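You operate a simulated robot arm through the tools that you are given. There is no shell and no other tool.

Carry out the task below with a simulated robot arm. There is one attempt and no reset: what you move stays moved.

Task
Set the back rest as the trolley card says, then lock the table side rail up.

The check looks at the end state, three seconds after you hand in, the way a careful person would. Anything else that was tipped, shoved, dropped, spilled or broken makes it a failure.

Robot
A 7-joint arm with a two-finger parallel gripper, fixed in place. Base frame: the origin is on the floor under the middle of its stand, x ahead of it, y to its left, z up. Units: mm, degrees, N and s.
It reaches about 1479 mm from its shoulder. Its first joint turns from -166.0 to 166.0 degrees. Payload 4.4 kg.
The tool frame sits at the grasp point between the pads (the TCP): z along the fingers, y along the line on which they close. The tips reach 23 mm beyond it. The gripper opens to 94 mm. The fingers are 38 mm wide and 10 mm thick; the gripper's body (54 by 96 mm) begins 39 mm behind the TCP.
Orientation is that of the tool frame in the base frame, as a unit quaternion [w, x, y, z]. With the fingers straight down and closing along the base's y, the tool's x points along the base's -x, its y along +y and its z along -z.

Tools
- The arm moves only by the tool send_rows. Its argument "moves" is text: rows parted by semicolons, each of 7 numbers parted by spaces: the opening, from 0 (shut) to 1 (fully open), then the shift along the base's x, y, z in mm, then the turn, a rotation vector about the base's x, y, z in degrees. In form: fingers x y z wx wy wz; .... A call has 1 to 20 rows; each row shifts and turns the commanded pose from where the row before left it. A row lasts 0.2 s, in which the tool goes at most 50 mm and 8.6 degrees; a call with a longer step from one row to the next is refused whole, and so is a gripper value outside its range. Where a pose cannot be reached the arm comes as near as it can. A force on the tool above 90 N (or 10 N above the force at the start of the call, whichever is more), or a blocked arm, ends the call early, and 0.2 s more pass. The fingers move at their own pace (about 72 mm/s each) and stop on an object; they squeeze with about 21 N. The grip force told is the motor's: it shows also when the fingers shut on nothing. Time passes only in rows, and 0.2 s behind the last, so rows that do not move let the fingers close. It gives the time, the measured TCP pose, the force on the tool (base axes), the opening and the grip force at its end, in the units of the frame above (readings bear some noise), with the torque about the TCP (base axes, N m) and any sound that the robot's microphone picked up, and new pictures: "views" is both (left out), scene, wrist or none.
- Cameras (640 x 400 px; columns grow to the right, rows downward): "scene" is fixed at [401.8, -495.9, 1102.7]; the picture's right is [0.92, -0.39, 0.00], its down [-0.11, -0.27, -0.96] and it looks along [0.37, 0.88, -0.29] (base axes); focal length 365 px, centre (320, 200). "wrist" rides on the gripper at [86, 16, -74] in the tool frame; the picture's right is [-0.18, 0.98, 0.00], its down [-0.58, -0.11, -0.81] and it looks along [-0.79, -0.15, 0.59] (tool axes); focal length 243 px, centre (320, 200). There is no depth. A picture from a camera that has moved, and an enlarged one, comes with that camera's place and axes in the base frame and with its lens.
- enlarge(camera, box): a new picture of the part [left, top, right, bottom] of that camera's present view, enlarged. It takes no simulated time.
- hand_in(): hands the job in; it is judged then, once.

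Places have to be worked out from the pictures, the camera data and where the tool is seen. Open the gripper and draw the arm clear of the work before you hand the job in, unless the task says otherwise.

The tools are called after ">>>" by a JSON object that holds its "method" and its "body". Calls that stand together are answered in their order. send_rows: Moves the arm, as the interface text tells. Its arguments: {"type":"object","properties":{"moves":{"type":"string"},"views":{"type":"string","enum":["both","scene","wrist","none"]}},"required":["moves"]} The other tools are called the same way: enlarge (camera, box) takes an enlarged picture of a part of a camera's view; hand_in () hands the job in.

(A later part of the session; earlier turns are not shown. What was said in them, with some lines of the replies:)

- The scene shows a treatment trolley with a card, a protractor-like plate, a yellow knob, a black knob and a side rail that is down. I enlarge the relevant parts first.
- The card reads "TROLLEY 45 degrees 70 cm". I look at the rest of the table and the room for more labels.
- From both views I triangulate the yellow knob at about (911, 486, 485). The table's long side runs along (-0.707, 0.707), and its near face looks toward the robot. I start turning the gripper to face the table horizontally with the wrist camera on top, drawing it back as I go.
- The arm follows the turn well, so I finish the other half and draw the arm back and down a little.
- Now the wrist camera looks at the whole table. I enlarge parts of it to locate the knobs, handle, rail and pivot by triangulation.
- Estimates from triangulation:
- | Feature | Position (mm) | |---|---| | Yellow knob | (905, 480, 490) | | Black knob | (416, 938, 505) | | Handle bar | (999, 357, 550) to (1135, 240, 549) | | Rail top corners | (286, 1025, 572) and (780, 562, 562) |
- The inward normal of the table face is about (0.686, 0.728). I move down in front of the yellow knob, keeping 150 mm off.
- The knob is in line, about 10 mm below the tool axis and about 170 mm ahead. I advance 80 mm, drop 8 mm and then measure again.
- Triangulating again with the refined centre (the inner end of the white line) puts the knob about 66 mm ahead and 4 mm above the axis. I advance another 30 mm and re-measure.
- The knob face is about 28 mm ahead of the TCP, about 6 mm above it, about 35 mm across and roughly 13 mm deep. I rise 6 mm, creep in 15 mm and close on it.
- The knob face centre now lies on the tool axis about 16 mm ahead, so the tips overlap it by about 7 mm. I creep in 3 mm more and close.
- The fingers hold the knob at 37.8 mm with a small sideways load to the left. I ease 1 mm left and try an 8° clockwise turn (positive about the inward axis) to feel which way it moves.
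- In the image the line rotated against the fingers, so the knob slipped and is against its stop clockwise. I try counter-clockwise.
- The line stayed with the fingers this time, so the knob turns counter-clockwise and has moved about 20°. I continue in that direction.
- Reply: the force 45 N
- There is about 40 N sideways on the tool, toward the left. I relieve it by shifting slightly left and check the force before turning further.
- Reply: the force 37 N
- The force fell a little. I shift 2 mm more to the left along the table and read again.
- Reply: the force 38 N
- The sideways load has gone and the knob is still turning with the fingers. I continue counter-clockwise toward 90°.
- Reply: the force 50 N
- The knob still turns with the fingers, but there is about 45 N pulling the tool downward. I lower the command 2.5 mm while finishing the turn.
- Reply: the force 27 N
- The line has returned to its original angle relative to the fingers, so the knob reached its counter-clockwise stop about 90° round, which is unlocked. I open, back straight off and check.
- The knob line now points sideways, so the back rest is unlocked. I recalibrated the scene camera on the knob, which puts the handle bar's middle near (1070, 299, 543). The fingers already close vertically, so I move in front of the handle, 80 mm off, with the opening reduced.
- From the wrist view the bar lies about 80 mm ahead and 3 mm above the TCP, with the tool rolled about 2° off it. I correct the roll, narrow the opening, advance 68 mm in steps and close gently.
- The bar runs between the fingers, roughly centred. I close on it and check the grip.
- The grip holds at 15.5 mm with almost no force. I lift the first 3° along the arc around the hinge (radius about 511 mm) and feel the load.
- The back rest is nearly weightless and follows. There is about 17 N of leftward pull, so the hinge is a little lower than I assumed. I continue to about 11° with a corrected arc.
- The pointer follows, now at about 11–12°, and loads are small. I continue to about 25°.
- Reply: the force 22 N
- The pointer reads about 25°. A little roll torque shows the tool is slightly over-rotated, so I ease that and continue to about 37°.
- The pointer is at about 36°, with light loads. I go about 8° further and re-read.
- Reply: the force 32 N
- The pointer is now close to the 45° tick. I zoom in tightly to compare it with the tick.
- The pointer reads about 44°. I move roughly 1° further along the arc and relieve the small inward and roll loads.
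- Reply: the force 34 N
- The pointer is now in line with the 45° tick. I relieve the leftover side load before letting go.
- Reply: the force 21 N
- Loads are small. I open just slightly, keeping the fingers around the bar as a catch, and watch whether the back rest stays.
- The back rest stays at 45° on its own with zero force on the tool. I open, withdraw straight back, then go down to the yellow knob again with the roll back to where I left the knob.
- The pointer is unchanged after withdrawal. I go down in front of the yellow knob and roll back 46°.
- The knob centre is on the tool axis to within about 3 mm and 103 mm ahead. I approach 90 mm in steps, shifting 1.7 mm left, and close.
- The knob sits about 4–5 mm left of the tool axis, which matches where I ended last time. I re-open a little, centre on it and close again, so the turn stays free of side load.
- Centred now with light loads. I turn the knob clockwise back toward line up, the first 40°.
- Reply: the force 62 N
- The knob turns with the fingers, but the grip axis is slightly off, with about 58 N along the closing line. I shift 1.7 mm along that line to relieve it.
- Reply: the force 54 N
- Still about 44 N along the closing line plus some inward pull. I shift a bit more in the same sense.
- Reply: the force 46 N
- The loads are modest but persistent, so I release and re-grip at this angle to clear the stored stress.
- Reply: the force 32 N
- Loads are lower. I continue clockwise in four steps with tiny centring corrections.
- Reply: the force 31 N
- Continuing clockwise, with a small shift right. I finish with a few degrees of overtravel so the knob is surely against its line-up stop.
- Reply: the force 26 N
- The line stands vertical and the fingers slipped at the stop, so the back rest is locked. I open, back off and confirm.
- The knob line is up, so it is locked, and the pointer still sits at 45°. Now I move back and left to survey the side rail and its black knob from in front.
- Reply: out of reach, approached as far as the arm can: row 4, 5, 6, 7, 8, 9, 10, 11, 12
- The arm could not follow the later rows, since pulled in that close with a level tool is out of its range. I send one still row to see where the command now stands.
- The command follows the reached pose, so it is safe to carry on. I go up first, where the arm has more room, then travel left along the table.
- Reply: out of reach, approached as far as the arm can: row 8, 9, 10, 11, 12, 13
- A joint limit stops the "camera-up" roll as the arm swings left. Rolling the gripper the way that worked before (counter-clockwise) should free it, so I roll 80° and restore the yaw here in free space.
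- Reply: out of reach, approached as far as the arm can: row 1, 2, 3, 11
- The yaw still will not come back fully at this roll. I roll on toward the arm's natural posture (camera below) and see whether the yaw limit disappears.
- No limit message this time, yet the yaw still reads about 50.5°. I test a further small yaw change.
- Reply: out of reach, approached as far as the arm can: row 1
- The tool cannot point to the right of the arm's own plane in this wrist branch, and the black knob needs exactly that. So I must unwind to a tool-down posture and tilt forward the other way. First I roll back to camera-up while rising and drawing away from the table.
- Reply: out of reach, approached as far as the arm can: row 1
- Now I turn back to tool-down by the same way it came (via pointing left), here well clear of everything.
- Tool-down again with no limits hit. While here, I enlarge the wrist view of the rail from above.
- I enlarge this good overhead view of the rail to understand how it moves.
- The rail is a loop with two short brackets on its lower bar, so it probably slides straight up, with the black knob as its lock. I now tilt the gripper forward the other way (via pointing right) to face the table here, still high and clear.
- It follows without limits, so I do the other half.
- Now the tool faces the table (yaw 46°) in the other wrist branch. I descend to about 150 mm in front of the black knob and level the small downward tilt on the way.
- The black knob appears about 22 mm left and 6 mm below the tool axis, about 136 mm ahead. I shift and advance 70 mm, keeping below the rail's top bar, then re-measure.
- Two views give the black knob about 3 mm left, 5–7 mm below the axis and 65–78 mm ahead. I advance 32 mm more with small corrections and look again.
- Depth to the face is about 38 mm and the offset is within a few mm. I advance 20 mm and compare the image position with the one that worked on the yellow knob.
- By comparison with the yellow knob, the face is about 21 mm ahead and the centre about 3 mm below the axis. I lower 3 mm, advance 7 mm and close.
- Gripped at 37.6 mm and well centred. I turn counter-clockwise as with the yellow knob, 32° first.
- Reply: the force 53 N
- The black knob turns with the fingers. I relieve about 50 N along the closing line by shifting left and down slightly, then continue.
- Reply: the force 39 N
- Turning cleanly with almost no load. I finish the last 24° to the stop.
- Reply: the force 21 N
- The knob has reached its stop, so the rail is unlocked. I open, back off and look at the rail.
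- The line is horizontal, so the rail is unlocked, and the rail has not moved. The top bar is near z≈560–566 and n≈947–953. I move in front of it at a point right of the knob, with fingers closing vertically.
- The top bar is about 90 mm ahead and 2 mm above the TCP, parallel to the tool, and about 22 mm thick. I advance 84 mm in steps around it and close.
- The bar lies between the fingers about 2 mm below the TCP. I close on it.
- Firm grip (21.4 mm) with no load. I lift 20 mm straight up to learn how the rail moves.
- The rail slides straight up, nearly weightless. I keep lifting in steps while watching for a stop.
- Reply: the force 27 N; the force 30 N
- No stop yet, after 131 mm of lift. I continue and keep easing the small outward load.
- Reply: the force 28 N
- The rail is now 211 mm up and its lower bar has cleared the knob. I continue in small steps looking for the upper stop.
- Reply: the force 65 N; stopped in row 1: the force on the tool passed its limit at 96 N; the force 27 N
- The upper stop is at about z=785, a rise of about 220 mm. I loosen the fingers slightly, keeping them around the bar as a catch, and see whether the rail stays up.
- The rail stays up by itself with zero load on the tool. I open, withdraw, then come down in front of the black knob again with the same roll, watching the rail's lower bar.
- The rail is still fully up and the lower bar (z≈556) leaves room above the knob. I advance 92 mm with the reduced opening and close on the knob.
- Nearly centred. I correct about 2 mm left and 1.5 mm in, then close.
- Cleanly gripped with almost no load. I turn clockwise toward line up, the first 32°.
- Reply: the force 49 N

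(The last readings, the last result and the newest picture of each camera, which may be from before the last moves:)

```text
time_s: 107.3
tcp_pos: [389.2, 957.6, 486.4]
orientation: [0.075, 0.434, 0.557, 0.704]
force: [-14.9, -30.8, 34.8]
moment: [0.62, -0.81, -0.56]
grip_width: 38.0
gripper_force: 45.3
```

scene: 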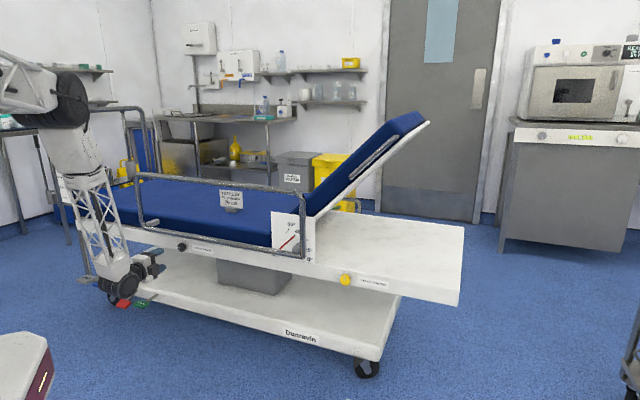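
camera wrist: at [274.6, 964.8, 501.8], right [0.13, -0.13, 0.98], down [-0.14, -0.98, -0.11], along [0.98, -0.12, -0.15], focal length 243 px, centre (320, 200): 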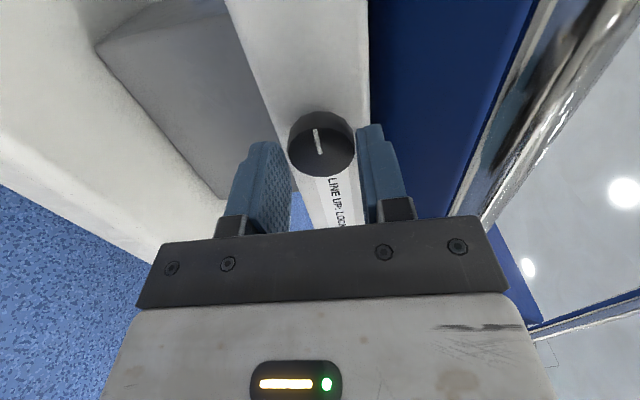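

>>> {"method": "send_rows", "body": {"moves": "0.2 -0.3 -1.1 1.0 0 0 0;0.2 0 0 0 5.56 5.75 0;0.2 0 0 0 5.56 5.75 0;0.2 0 0 0 0 0 0", "views": "wrist"}}

>>> {"method": "enlarge", "body": {"camera": "wrist", "box": [240, 80, 400, 180]}}

```text
time_s: 108.3
tcp_pos: [389.0, 957.7, 487.3]
orientation: [-0.024, 0.507, 0.491, 0.708]
force: [18.4, 22.5, 10.8]
moment: [0.33, -0.37, 0.28]
grip_width: 37.7
gripper_force: 44.9
camera wrist: at [304.3, 936.2, 563.1], right [0.61, -0.59, 0.52], down [-0.34, -0.79, -0.51], along [0.72, 0.13, -0.69], focal length 243 px, centre (320, 200)
```

wrist: 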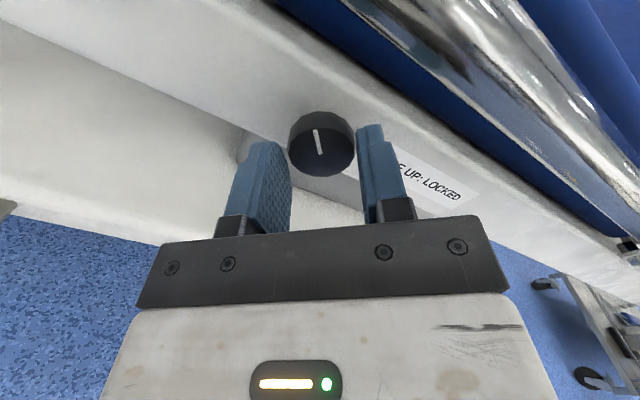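

```text
4.00 times, centred on (320, 130) of wrist
camera zoom: at [304.3, 936.2, 563.1], right [0.61, -0.59, 0.52], down [-0.34, -0.79, -0.51], along [0.72, 0.13, -0.69], focal length 970 px, centre (320, 480)
```

zoom: 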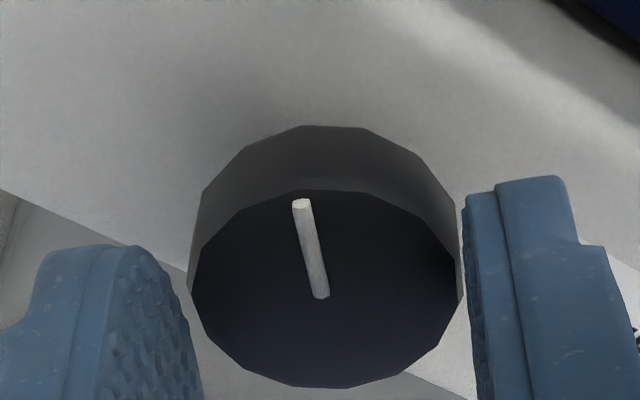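

Turning with the fingers. I continue another 24°.

>>> {"method": "send_rows", "body": {"moves": "0.2 0.3 0.3 0.3 5.56 5.75 0;0.2 0 0 0 5.56 5.75 0;0.2 0 0 0 5.56 5.75 0;0.2 0 0 0 0 0 0", "views": "none"}}

```text
time_s: 109.3
tcp_pos: [391.4, 954.9, 486.6]
orientation: [-0.17, 0.599, 0.374, 0.687]
force: [34.0, -3.5, 21.4]
moment: [0.24, -0.31, -0.29]
grip_width: 37.8
gripper_force: 45.4
```

>>> {"method": "send_rows", "body": {"moves": "0.2 0.8 -0.5 0.6 5.56 5.75 0;0.2 0 0 0 5.56 5.75 0;0.2 0 0 0 4.9 5.0 0;0.2 0 0 0 0 0 0", "views": "wrist"}}

>>> {"method": "enlarge", "body": {"camera": "wrist", "box": [240, 80, 400, 180]}}

>>> {"method": "enlarge", "body": {"camera": "scene", "box": [140, 220, 220, 270]}}

```text
time_s: 110.3
tcp_pos: [389.0, 956.3, 485.7]
orientation: [-0.303, 0.662, 0.249, 0.639]
force: [-5.0, -3.8, -1.1]
moment: [-0.03, 0.04, -0.07]
grip_width: 18.3
gripper_force: 0.1
camera wrist: at [353.8, 886.5, 571.3], right [0.69, -0.67, -0.27], down [-0.67, -0.47, -0.57], along [0.26, 0.58, -0.78], focal length 243 px, centre (320, 200)
```

wrist: 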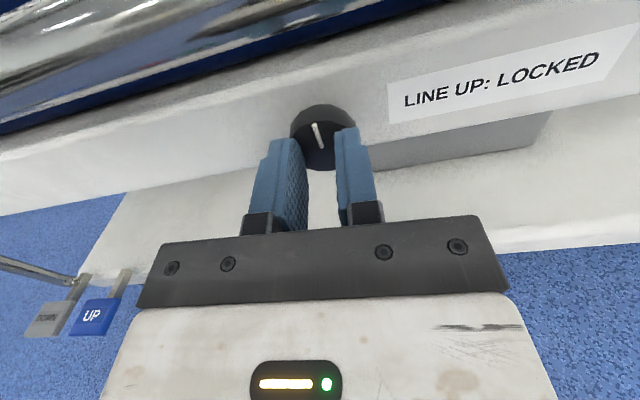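

```text
4.00 times, centred on (320, 130) of wrist
camera zoom: at [353.8, 886.5, 571.3], right [0.69, -0.67, -0.27], down [-0.67, -0.47, -0.57], along [0.26, 0.58, -0.78], focal length 970 px, centre (320, 480)
```

zoom: 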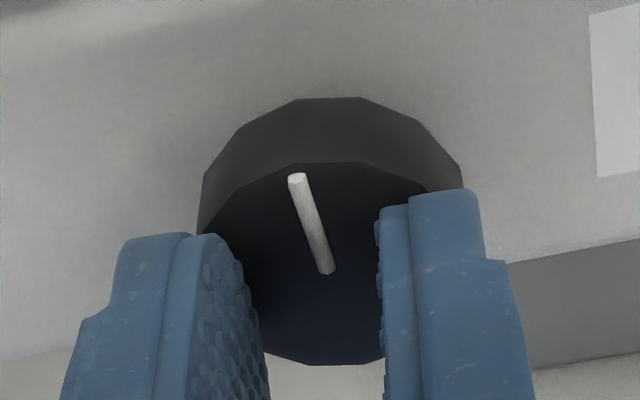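

```text
8.00 times, centred on (180, 245) of scene
camera zoom: at [401.8, -495.9, 1102.7], right [0.92, -0.39, 0.0], down [-0.11, -0.27, -0.96], along [0.37, 0.88, -0.29], focal length 2919 px, centre (1440, -160)
```

zoom: 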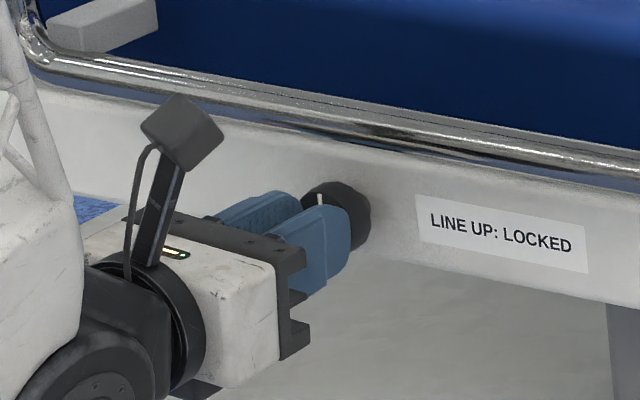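

The fingers slipped off the knob's edge at the end. I open, back off and check whether the line is fully up.

>>> {"method": "send_rows", "body": {"moves": "0.4 0 0 0 0 0 0;0.8 -6.9 -7.2 0 0 0 0;1 -13.9 -14.4 0 0 0 0;1 -20.8 -21.6 0 0 0 0;1 -20.8 -21.6 0 0 0 0;1 0 0 0 0 0 0", "views": "both"}}

>>> {"method": "enlarge", "body": {"camera": "scene", "box": [160, 235, 200, 260]}}

>>> {"method": "enlarge", "body": {"camera": "wrist", "box": [240, 0, 400, 100]}}

>>> {"method": "enlarge", "body": {"camera": "scene", "box": [325, 267, 365, 292]}}

```text
time_s: 111.8
tcp_pos: [326.6, 891.4, 487.6]
orientation: [-0.303, 0.662, 0.247, 0.64]
force: [0.1, -0.3, 0.9]
moment: [0.02, -0.01, 0.03]
grip_width: 94.0
gripper_force: 0.0
camera wrist: at [291.9, 822.2, 572.1], right [0.69, -0.67, -0.27], down [-0.67, -0.47, -0.57], along [0.26, 0.58, -0.78], focal length 243 px, centre (320, 200)
```

scene: 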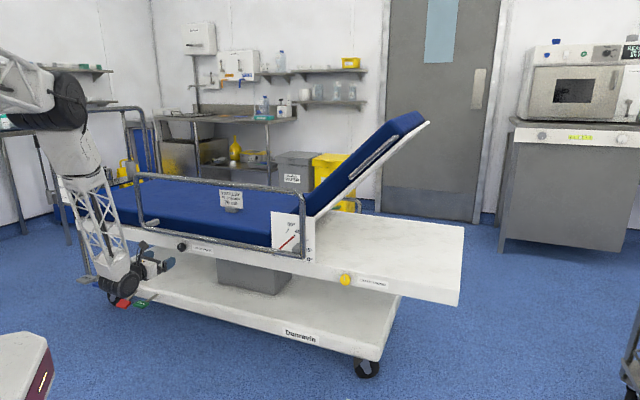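
wrist: 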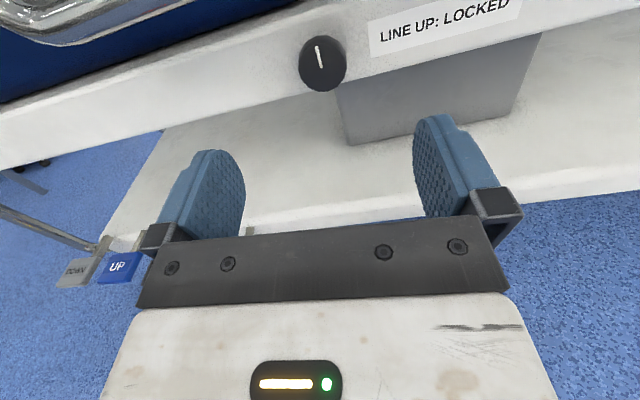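

```text
16.00 times, centred on (180, 248) of scene
camera zoom: at [401.8, -495.9, 1102.7], right [0.92, -0.39, 0.0], down [-0.11, -0.27, -0.96], along [0.37, 0.88, -0.29], focal length 5838 px, centre (2560, -560)
```

zoom: 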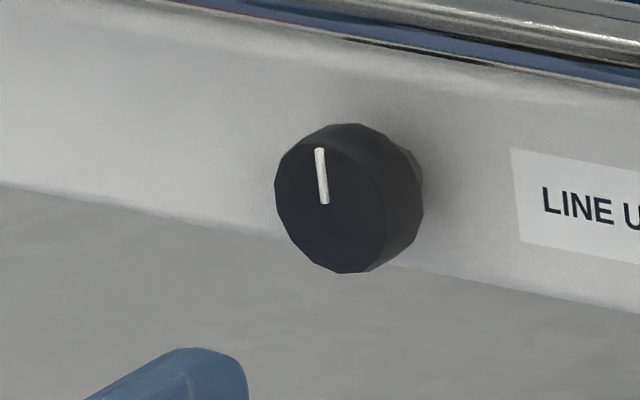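

```text
4.00 times, centred on (320, 50) of wrist
camera zoom: at [291.9, 822.2, 572.1], right [0.69, -0.67, -0.27], down [-0.67, -0.47, -0.57], along [0.26, 0.58, -0.78], focal length 970 px, centre (320, 800)
```

zoom: 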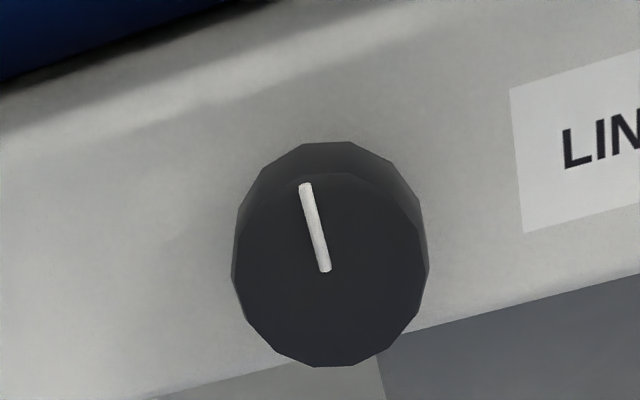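

```text
16.00 times, centred on (345, 280) of scene
camera zoom: at [401.8, -495.9, 1102.7], right [0.92, -0.39, 0.0], down [-0.11, -0.27, -0.96], along [0.37, 0.88, -0.29], focal length 5838 px, centre (-80, -1072)
```

zoom: 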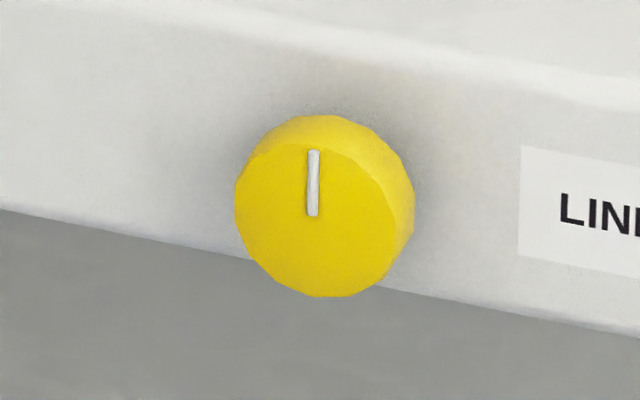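

Both lines are upright within about 2°. I check the pointer, the rail and the rest of the table once more before leaving.

>>> {"method": "enlarge", "body": {"camera": "scene", "box": [264, 225.5, 304, 250.5]}}

>>> {"method": "enlarge", "body": {"camera": "scene", "box": [120, 170, 320, 295]}}

>>> {"method": "enlarge", "body": {"camera": "scene", "box": [60, 200, 220, 320]}}

```text
16.00 times, centred on (284, 238) of scene
camera zoom: at [401.8, -495.9, 1102.7], right [0.92, -0.39, 0.0], down [-0.11, -0.27, -0.96], along [0.37, 0.88, -0.29], focal length 5838 px, centre (896, -408)
```

zoom: 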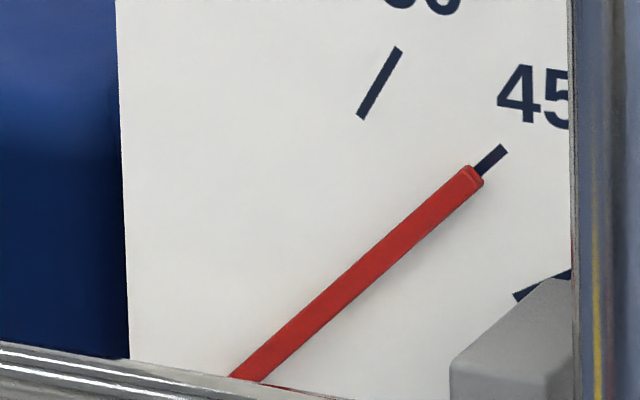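

```text
3.20 times, centred on (220, 232) of scene
camera zoom: at [401.8, -495.9, 1102.7], right [0.92, -0.39, 0.0], down [-0.11, -0.27, -0.96], along [0.37, 0.88, -0.29], focal length 1168 px, centre (640, 96)
```

zoom: 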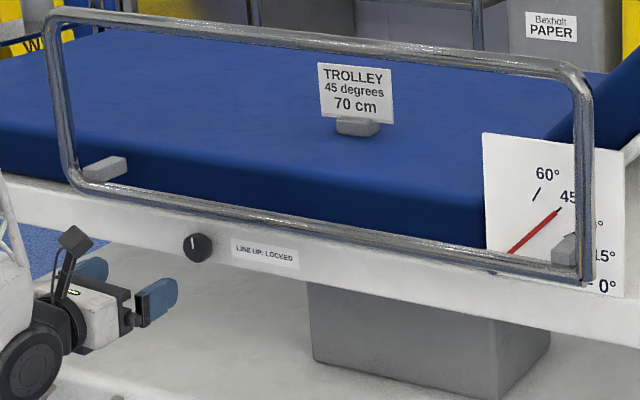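

```text
3.33 times, centred on (140, 260) of scene
camera zoom: at [401.8, -495.9, 1102.7], right [0.92, -0.39, 0.0], down [-0.11, -0.27, -0.96], along [0.37, 0.88, -0.29], focal length 1216 px, centre (920, 0)
```

zoom: 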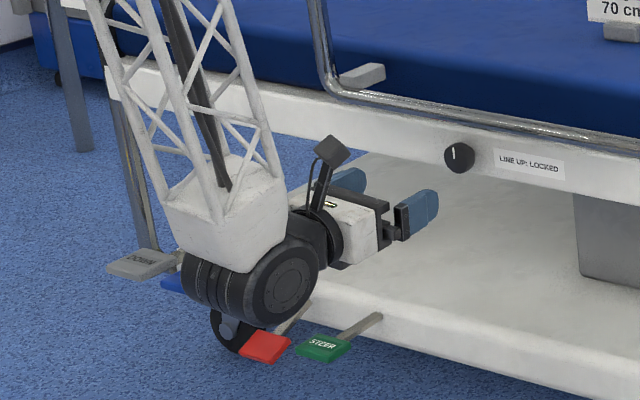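

The pointer is on the 45° tick, the rail is fully up, and the pedals, card and trolley are undisturbed. I draw the arm up and back along the path it came by, gripper open.

>>> {"method": "send_rows", "body": {"moves": "1 -2.4 -19.7 39.4 0 0 0;1 -2.4 -19.7 39.4 0 0 0;1 -2.4 -19.7 39.4 0 0 0;1 -2.4 -19.7 39.4 0 0 0;1 -2.4 -19.7 39.4 0 0 0;1 -2.4 -19.7 39.4 0 0 0;1 -2.4 -19.7 39.4 0 0 0;1 -2.4 -19.7 39.4 0 0 0;1 -2.4 -19.7 39.4 0 0 0;1 -2.4 -19.7 39.4 0 0 0;1 -2.4 -19.7 39.4 0 0 0;1 -2.4 -19.7 39.4 0 0 0;1 -2.4 -19.7 39.4 0 0 0;1 0 0 0 0 0 0", "views": "both"}}

>>> {"method": "enlarge", "body": {"camera": "scene", "box": [160, 235, 200, 260]}}

>>> {"method": "enlarge", "body": {"camera": "scene", "box": [60, 160, 320, 322]}}

```text
time_s: 114.8
tcp_pos: [303.9, 623.3, 881.2]
orientation: [-0.25, 0.702, 0.286, 0.603]
force: [-0.4, -0.3, 0.1]
moment: [-0.05, 0.01, 0.0]
grip_width: 94.1
gripper_force: 0.1
stopped in row 14: the arm was blocked; the commanded pose is now the measured one
camera wrist: at [272.6, 569.0, 980.1], right [0.67, -0.72, -0.19], down [-0.71, -0.54, -0.46], along [0.23, 0.44, -0.87], focal length 243 px, centre (320, 200)
```

scene: 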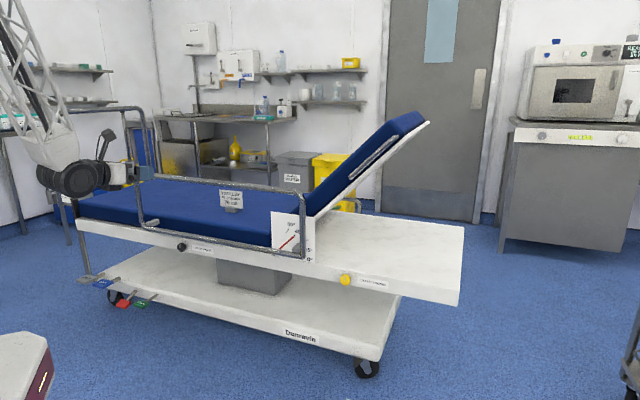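
wrist: 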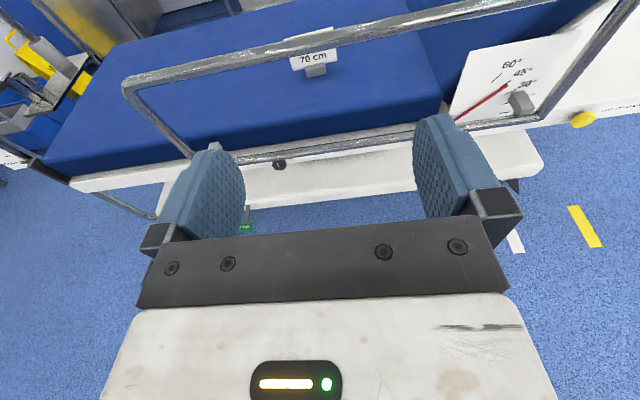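

```text
16.00 times, centred on (180, 248) of scene
camera zoom: at [401.8, -495.9, 1102.7], right [0.92, -0.39, 0.0], down [-0.11, -0.27, -0.96], along [0.37, 0.88, -0.29], focal length 5838 px, centre (2560, -560)
```

zoom: 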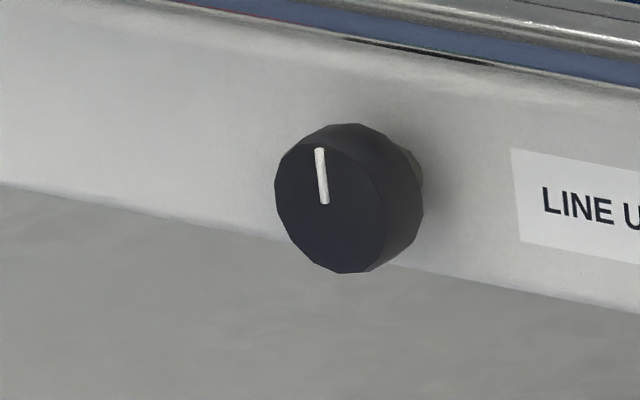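

```text
2.46 times, centred on (190, 241) of scene
camera zoom: at [401.8, -495.9, 1102.7], right [0.92, -0.39, 0.0], down [-0.11, -0.27, -0.96], along [0.37, 0.88, -0.29], focal length 898 px, centre (640, 99)
```

zoom: 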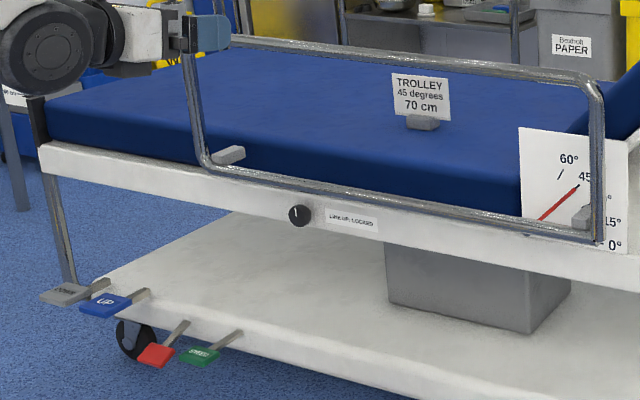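

The arm reached a posture limit at the very end of the retreat, with no force on the tool, and it is about 250 mm clear of the table. I check the surroundings on the left and ease the arm out of that posture.

>>> {"method": "enlarge", "body": {"camera": "scene", "box": [0, 40, 200, 165]}}

>>> {"method": "send_rows", "body": {"moves": "1 0 5 20 0 0 0;1 0 5 20 0 0 0;1 0 5 20 0 0 0;1 0 0 0 0 0 0", "views": "both"}}

```text
3.20 times, centred on (100, 102) of scene
camera zoom: at [401.8, -495.9, 1102.7], right [0.92, -0.39, 0.0], down [-0.11, -0.27, -0.96], along [0.37, 0.88, -0.29], focal length 1168 px, centre (1024, 512)
```

zoom: 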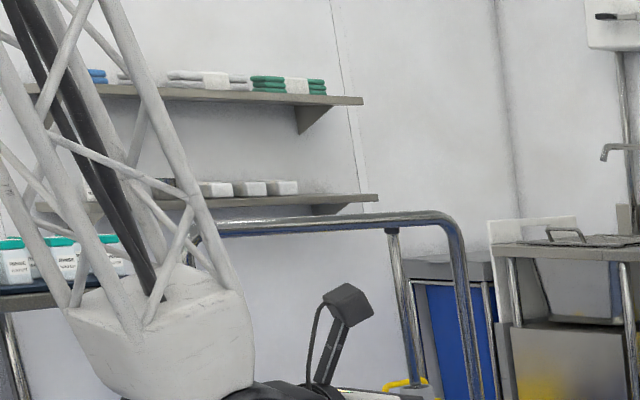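

```text
time_s: 116.0
tcp_pos: [312.7, 624.6, 879.8]
orientation: [-0.218, 0.722, 0.301, 0.584]
force: [-0.4, 0.6, 1.0]
moment: [-0.01, 0.05, -0.05]
grip_width: 94.0
gripper_force: 0.0
stopped in row 4: the arm was blocked; the commanded pose is now the measured one
camera wrist: at [282.6, 579.4, 981.9], right [0.65, -0.74, -0.14], down [-0.73, -0.56, -0.39], along [0.21, 0.36, -0.91], focal length 243 px, centre (320, 200)
```

scene: 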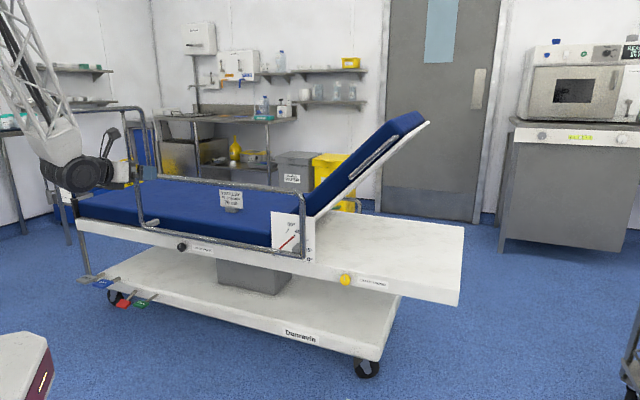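
wrist: 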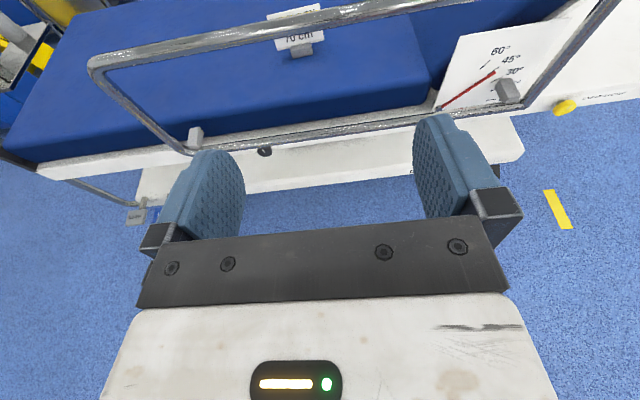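

Nothing around is disturbed, and the left cart is far away, so the block is the arm's own folding limit. I move slightly outward to unfold it, still well clear of the table, and then up.

>>> {"method": "send_rows", "body": {"moves": "1 5 20 0 0 0 0;1 5 20 0 0 0 0;1 5 20 0 0 0 0;1 5 20 10 0 0 0;1 0 0 0 0 0 0", "views": "scene"}}

```text
time_s: 117.2
tcp_pos: [331.2, 707.4, 897.7]
orientation: [-0.221, 0.72, 0.3, 0.585]
force: [0.1, 0.5, -0.3]
moment: [0.0, -0.03, -0.01]
grip_width: 94.1
gripper_force: 0.0
```

scene: 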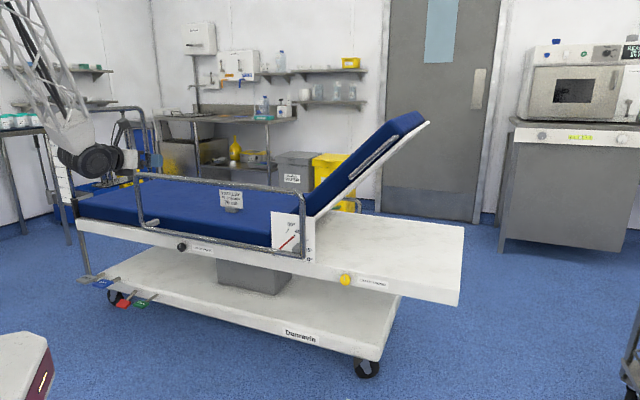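

The arm moves freely again. I raise it a little more for clearance and take a final look.

>>> {"method": "send_rows", "body": {"moves": "1 0 0 30 0 0 0;1 0 0 30 0 0 0;1 0 0 30 0 0 0;1 0 0 0 0 0 0", "views": "both"}}

>>> {"method": "enlarge", "body": {"camera": "scene", "box": [60, 160, 320, 322]}}

>>> {"method": "enlarge", "body": {"camera": "scene", "box": [264, 225.5, 304, 250.5]}}

>>> {"method": "enlarge", "body": {"camera": "scene", "box": [0, 60, 160, 160]}}

```text
time_s: 118.4
tcp_pos: [340.4, 695.2, 914.3]
orientation: [-0.187, 0.741, 0.316, 0.562]
force: [-0.6, -0.7, -0.4]
moment: [-0.02, -0.02, 0.02]
grip_width: 94.0
gripper_force: 0.0
stopped in row 4: the arm was blocked; the commanded pose is now the measured one
camera wrist: at [313.2, 659.0, 1019.9], right [0.64, -0.76, -0.1], down [-0.75, -0.58, -0.32], along [0.19, 0.28, -0.94], focal length 243 px, centre (320, 200)
```

scene: 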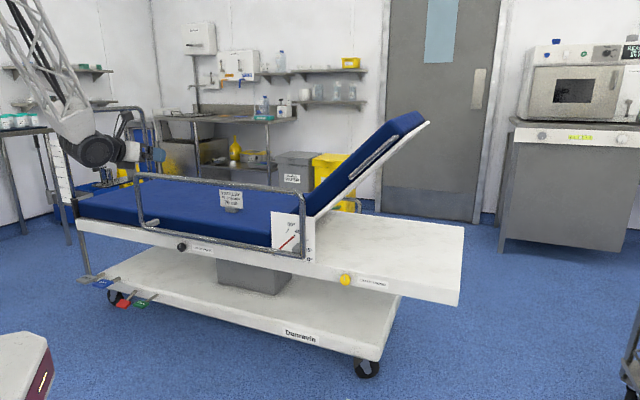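
wrist: 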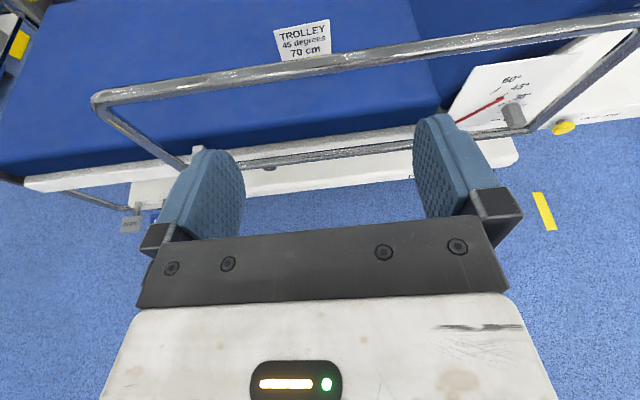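

```text
2.46 times, centred on (190, 241) of scene
camera zoom: at [401.8, -495.9, 1102.7], right [0.92, -0.39, 0.0], down [-0.11, -0.27, -0.96], along [0.37, 0.88, -0.29], focal length 898 px, centre (640, 99)
```

zoom: 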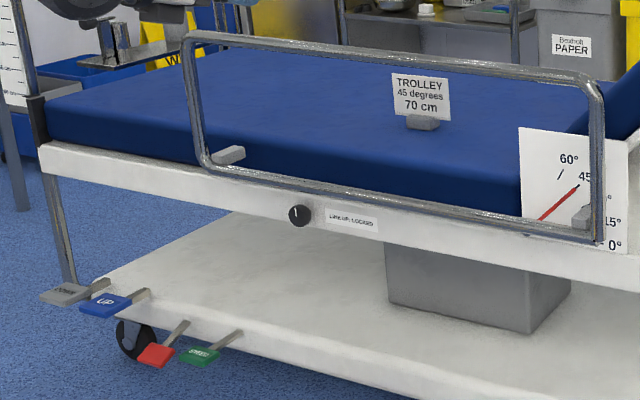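

```text
16.00 times, centred on (284, 238) of scene
camera zoom: at [401.8, -495.9, 1102.7], right [0.92, -0.39, 0.0], down [-0.11, -0.27, -0.96], along [0.37, 0.88, -0.29], focal length 5838 px, centre (896, -408)
```

zoom: 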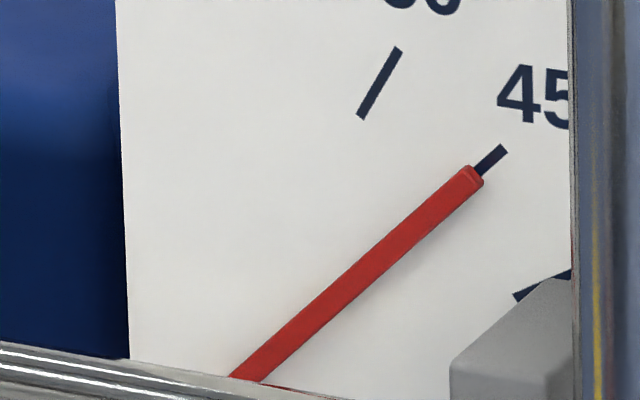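

```text
4.00 times, centred on (80, 110) of scene
camera zoom: at [401.8, -495.9, 1102.7], right [0.92, -0.39, 0.0], down [-0.11, -0.27, -0.96], along [0.37, 0.88, -0.29], focal length 1460 px, centre (1280, 560)
```

zoom: 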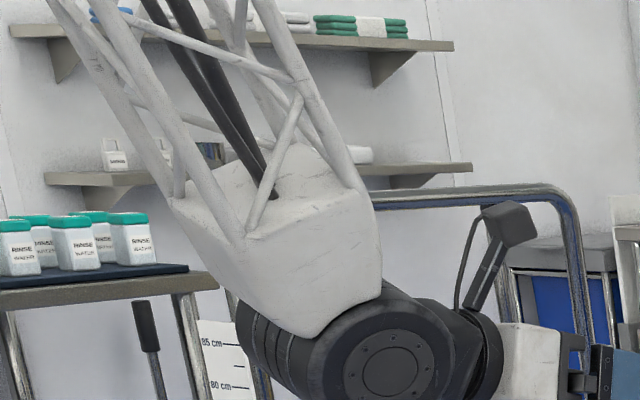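

The back rest is at 45° with its knob line up, and the side rail is fully raised with its knob line up. The card, pedals and surroundings are undisturbed, and the gripper is open and clear of the table. I hand in.

>>> {"method": "hand_in", "body": {}}

```text
The job is handed in.
```

I set the back rest to 45° and locked it, then raised the table side rail to its upper stop and locked it. The job is handed in.

- **Back rest:** the pointer sits on the 45° tick and held there after I let go. The yellow knob's line is back up, which its label marks as locked.
- **Side rail:** it slid up about 220 mm to its stop and stayed up on its own. The gripper slipped off the black knob at the end of the turn. The line still looked upright to within about 2° when I zoomed in. I did not push down on the rail to test the lock.
- **Table height:** the card also says 70 cm. I took that as the table height, which you didn't ask me to set, so I left it alone.
- **Surroundings:** the table may have shifted by about half a millimetre while I turned the knobs. The card, pedals and nearby items looked undisturbed in the last pictures.
- **Arm:** it stopped against its own folding limit as I drew it back, with no force on the tool. It ended with the gripper open, about 200 mm clear of the rail.
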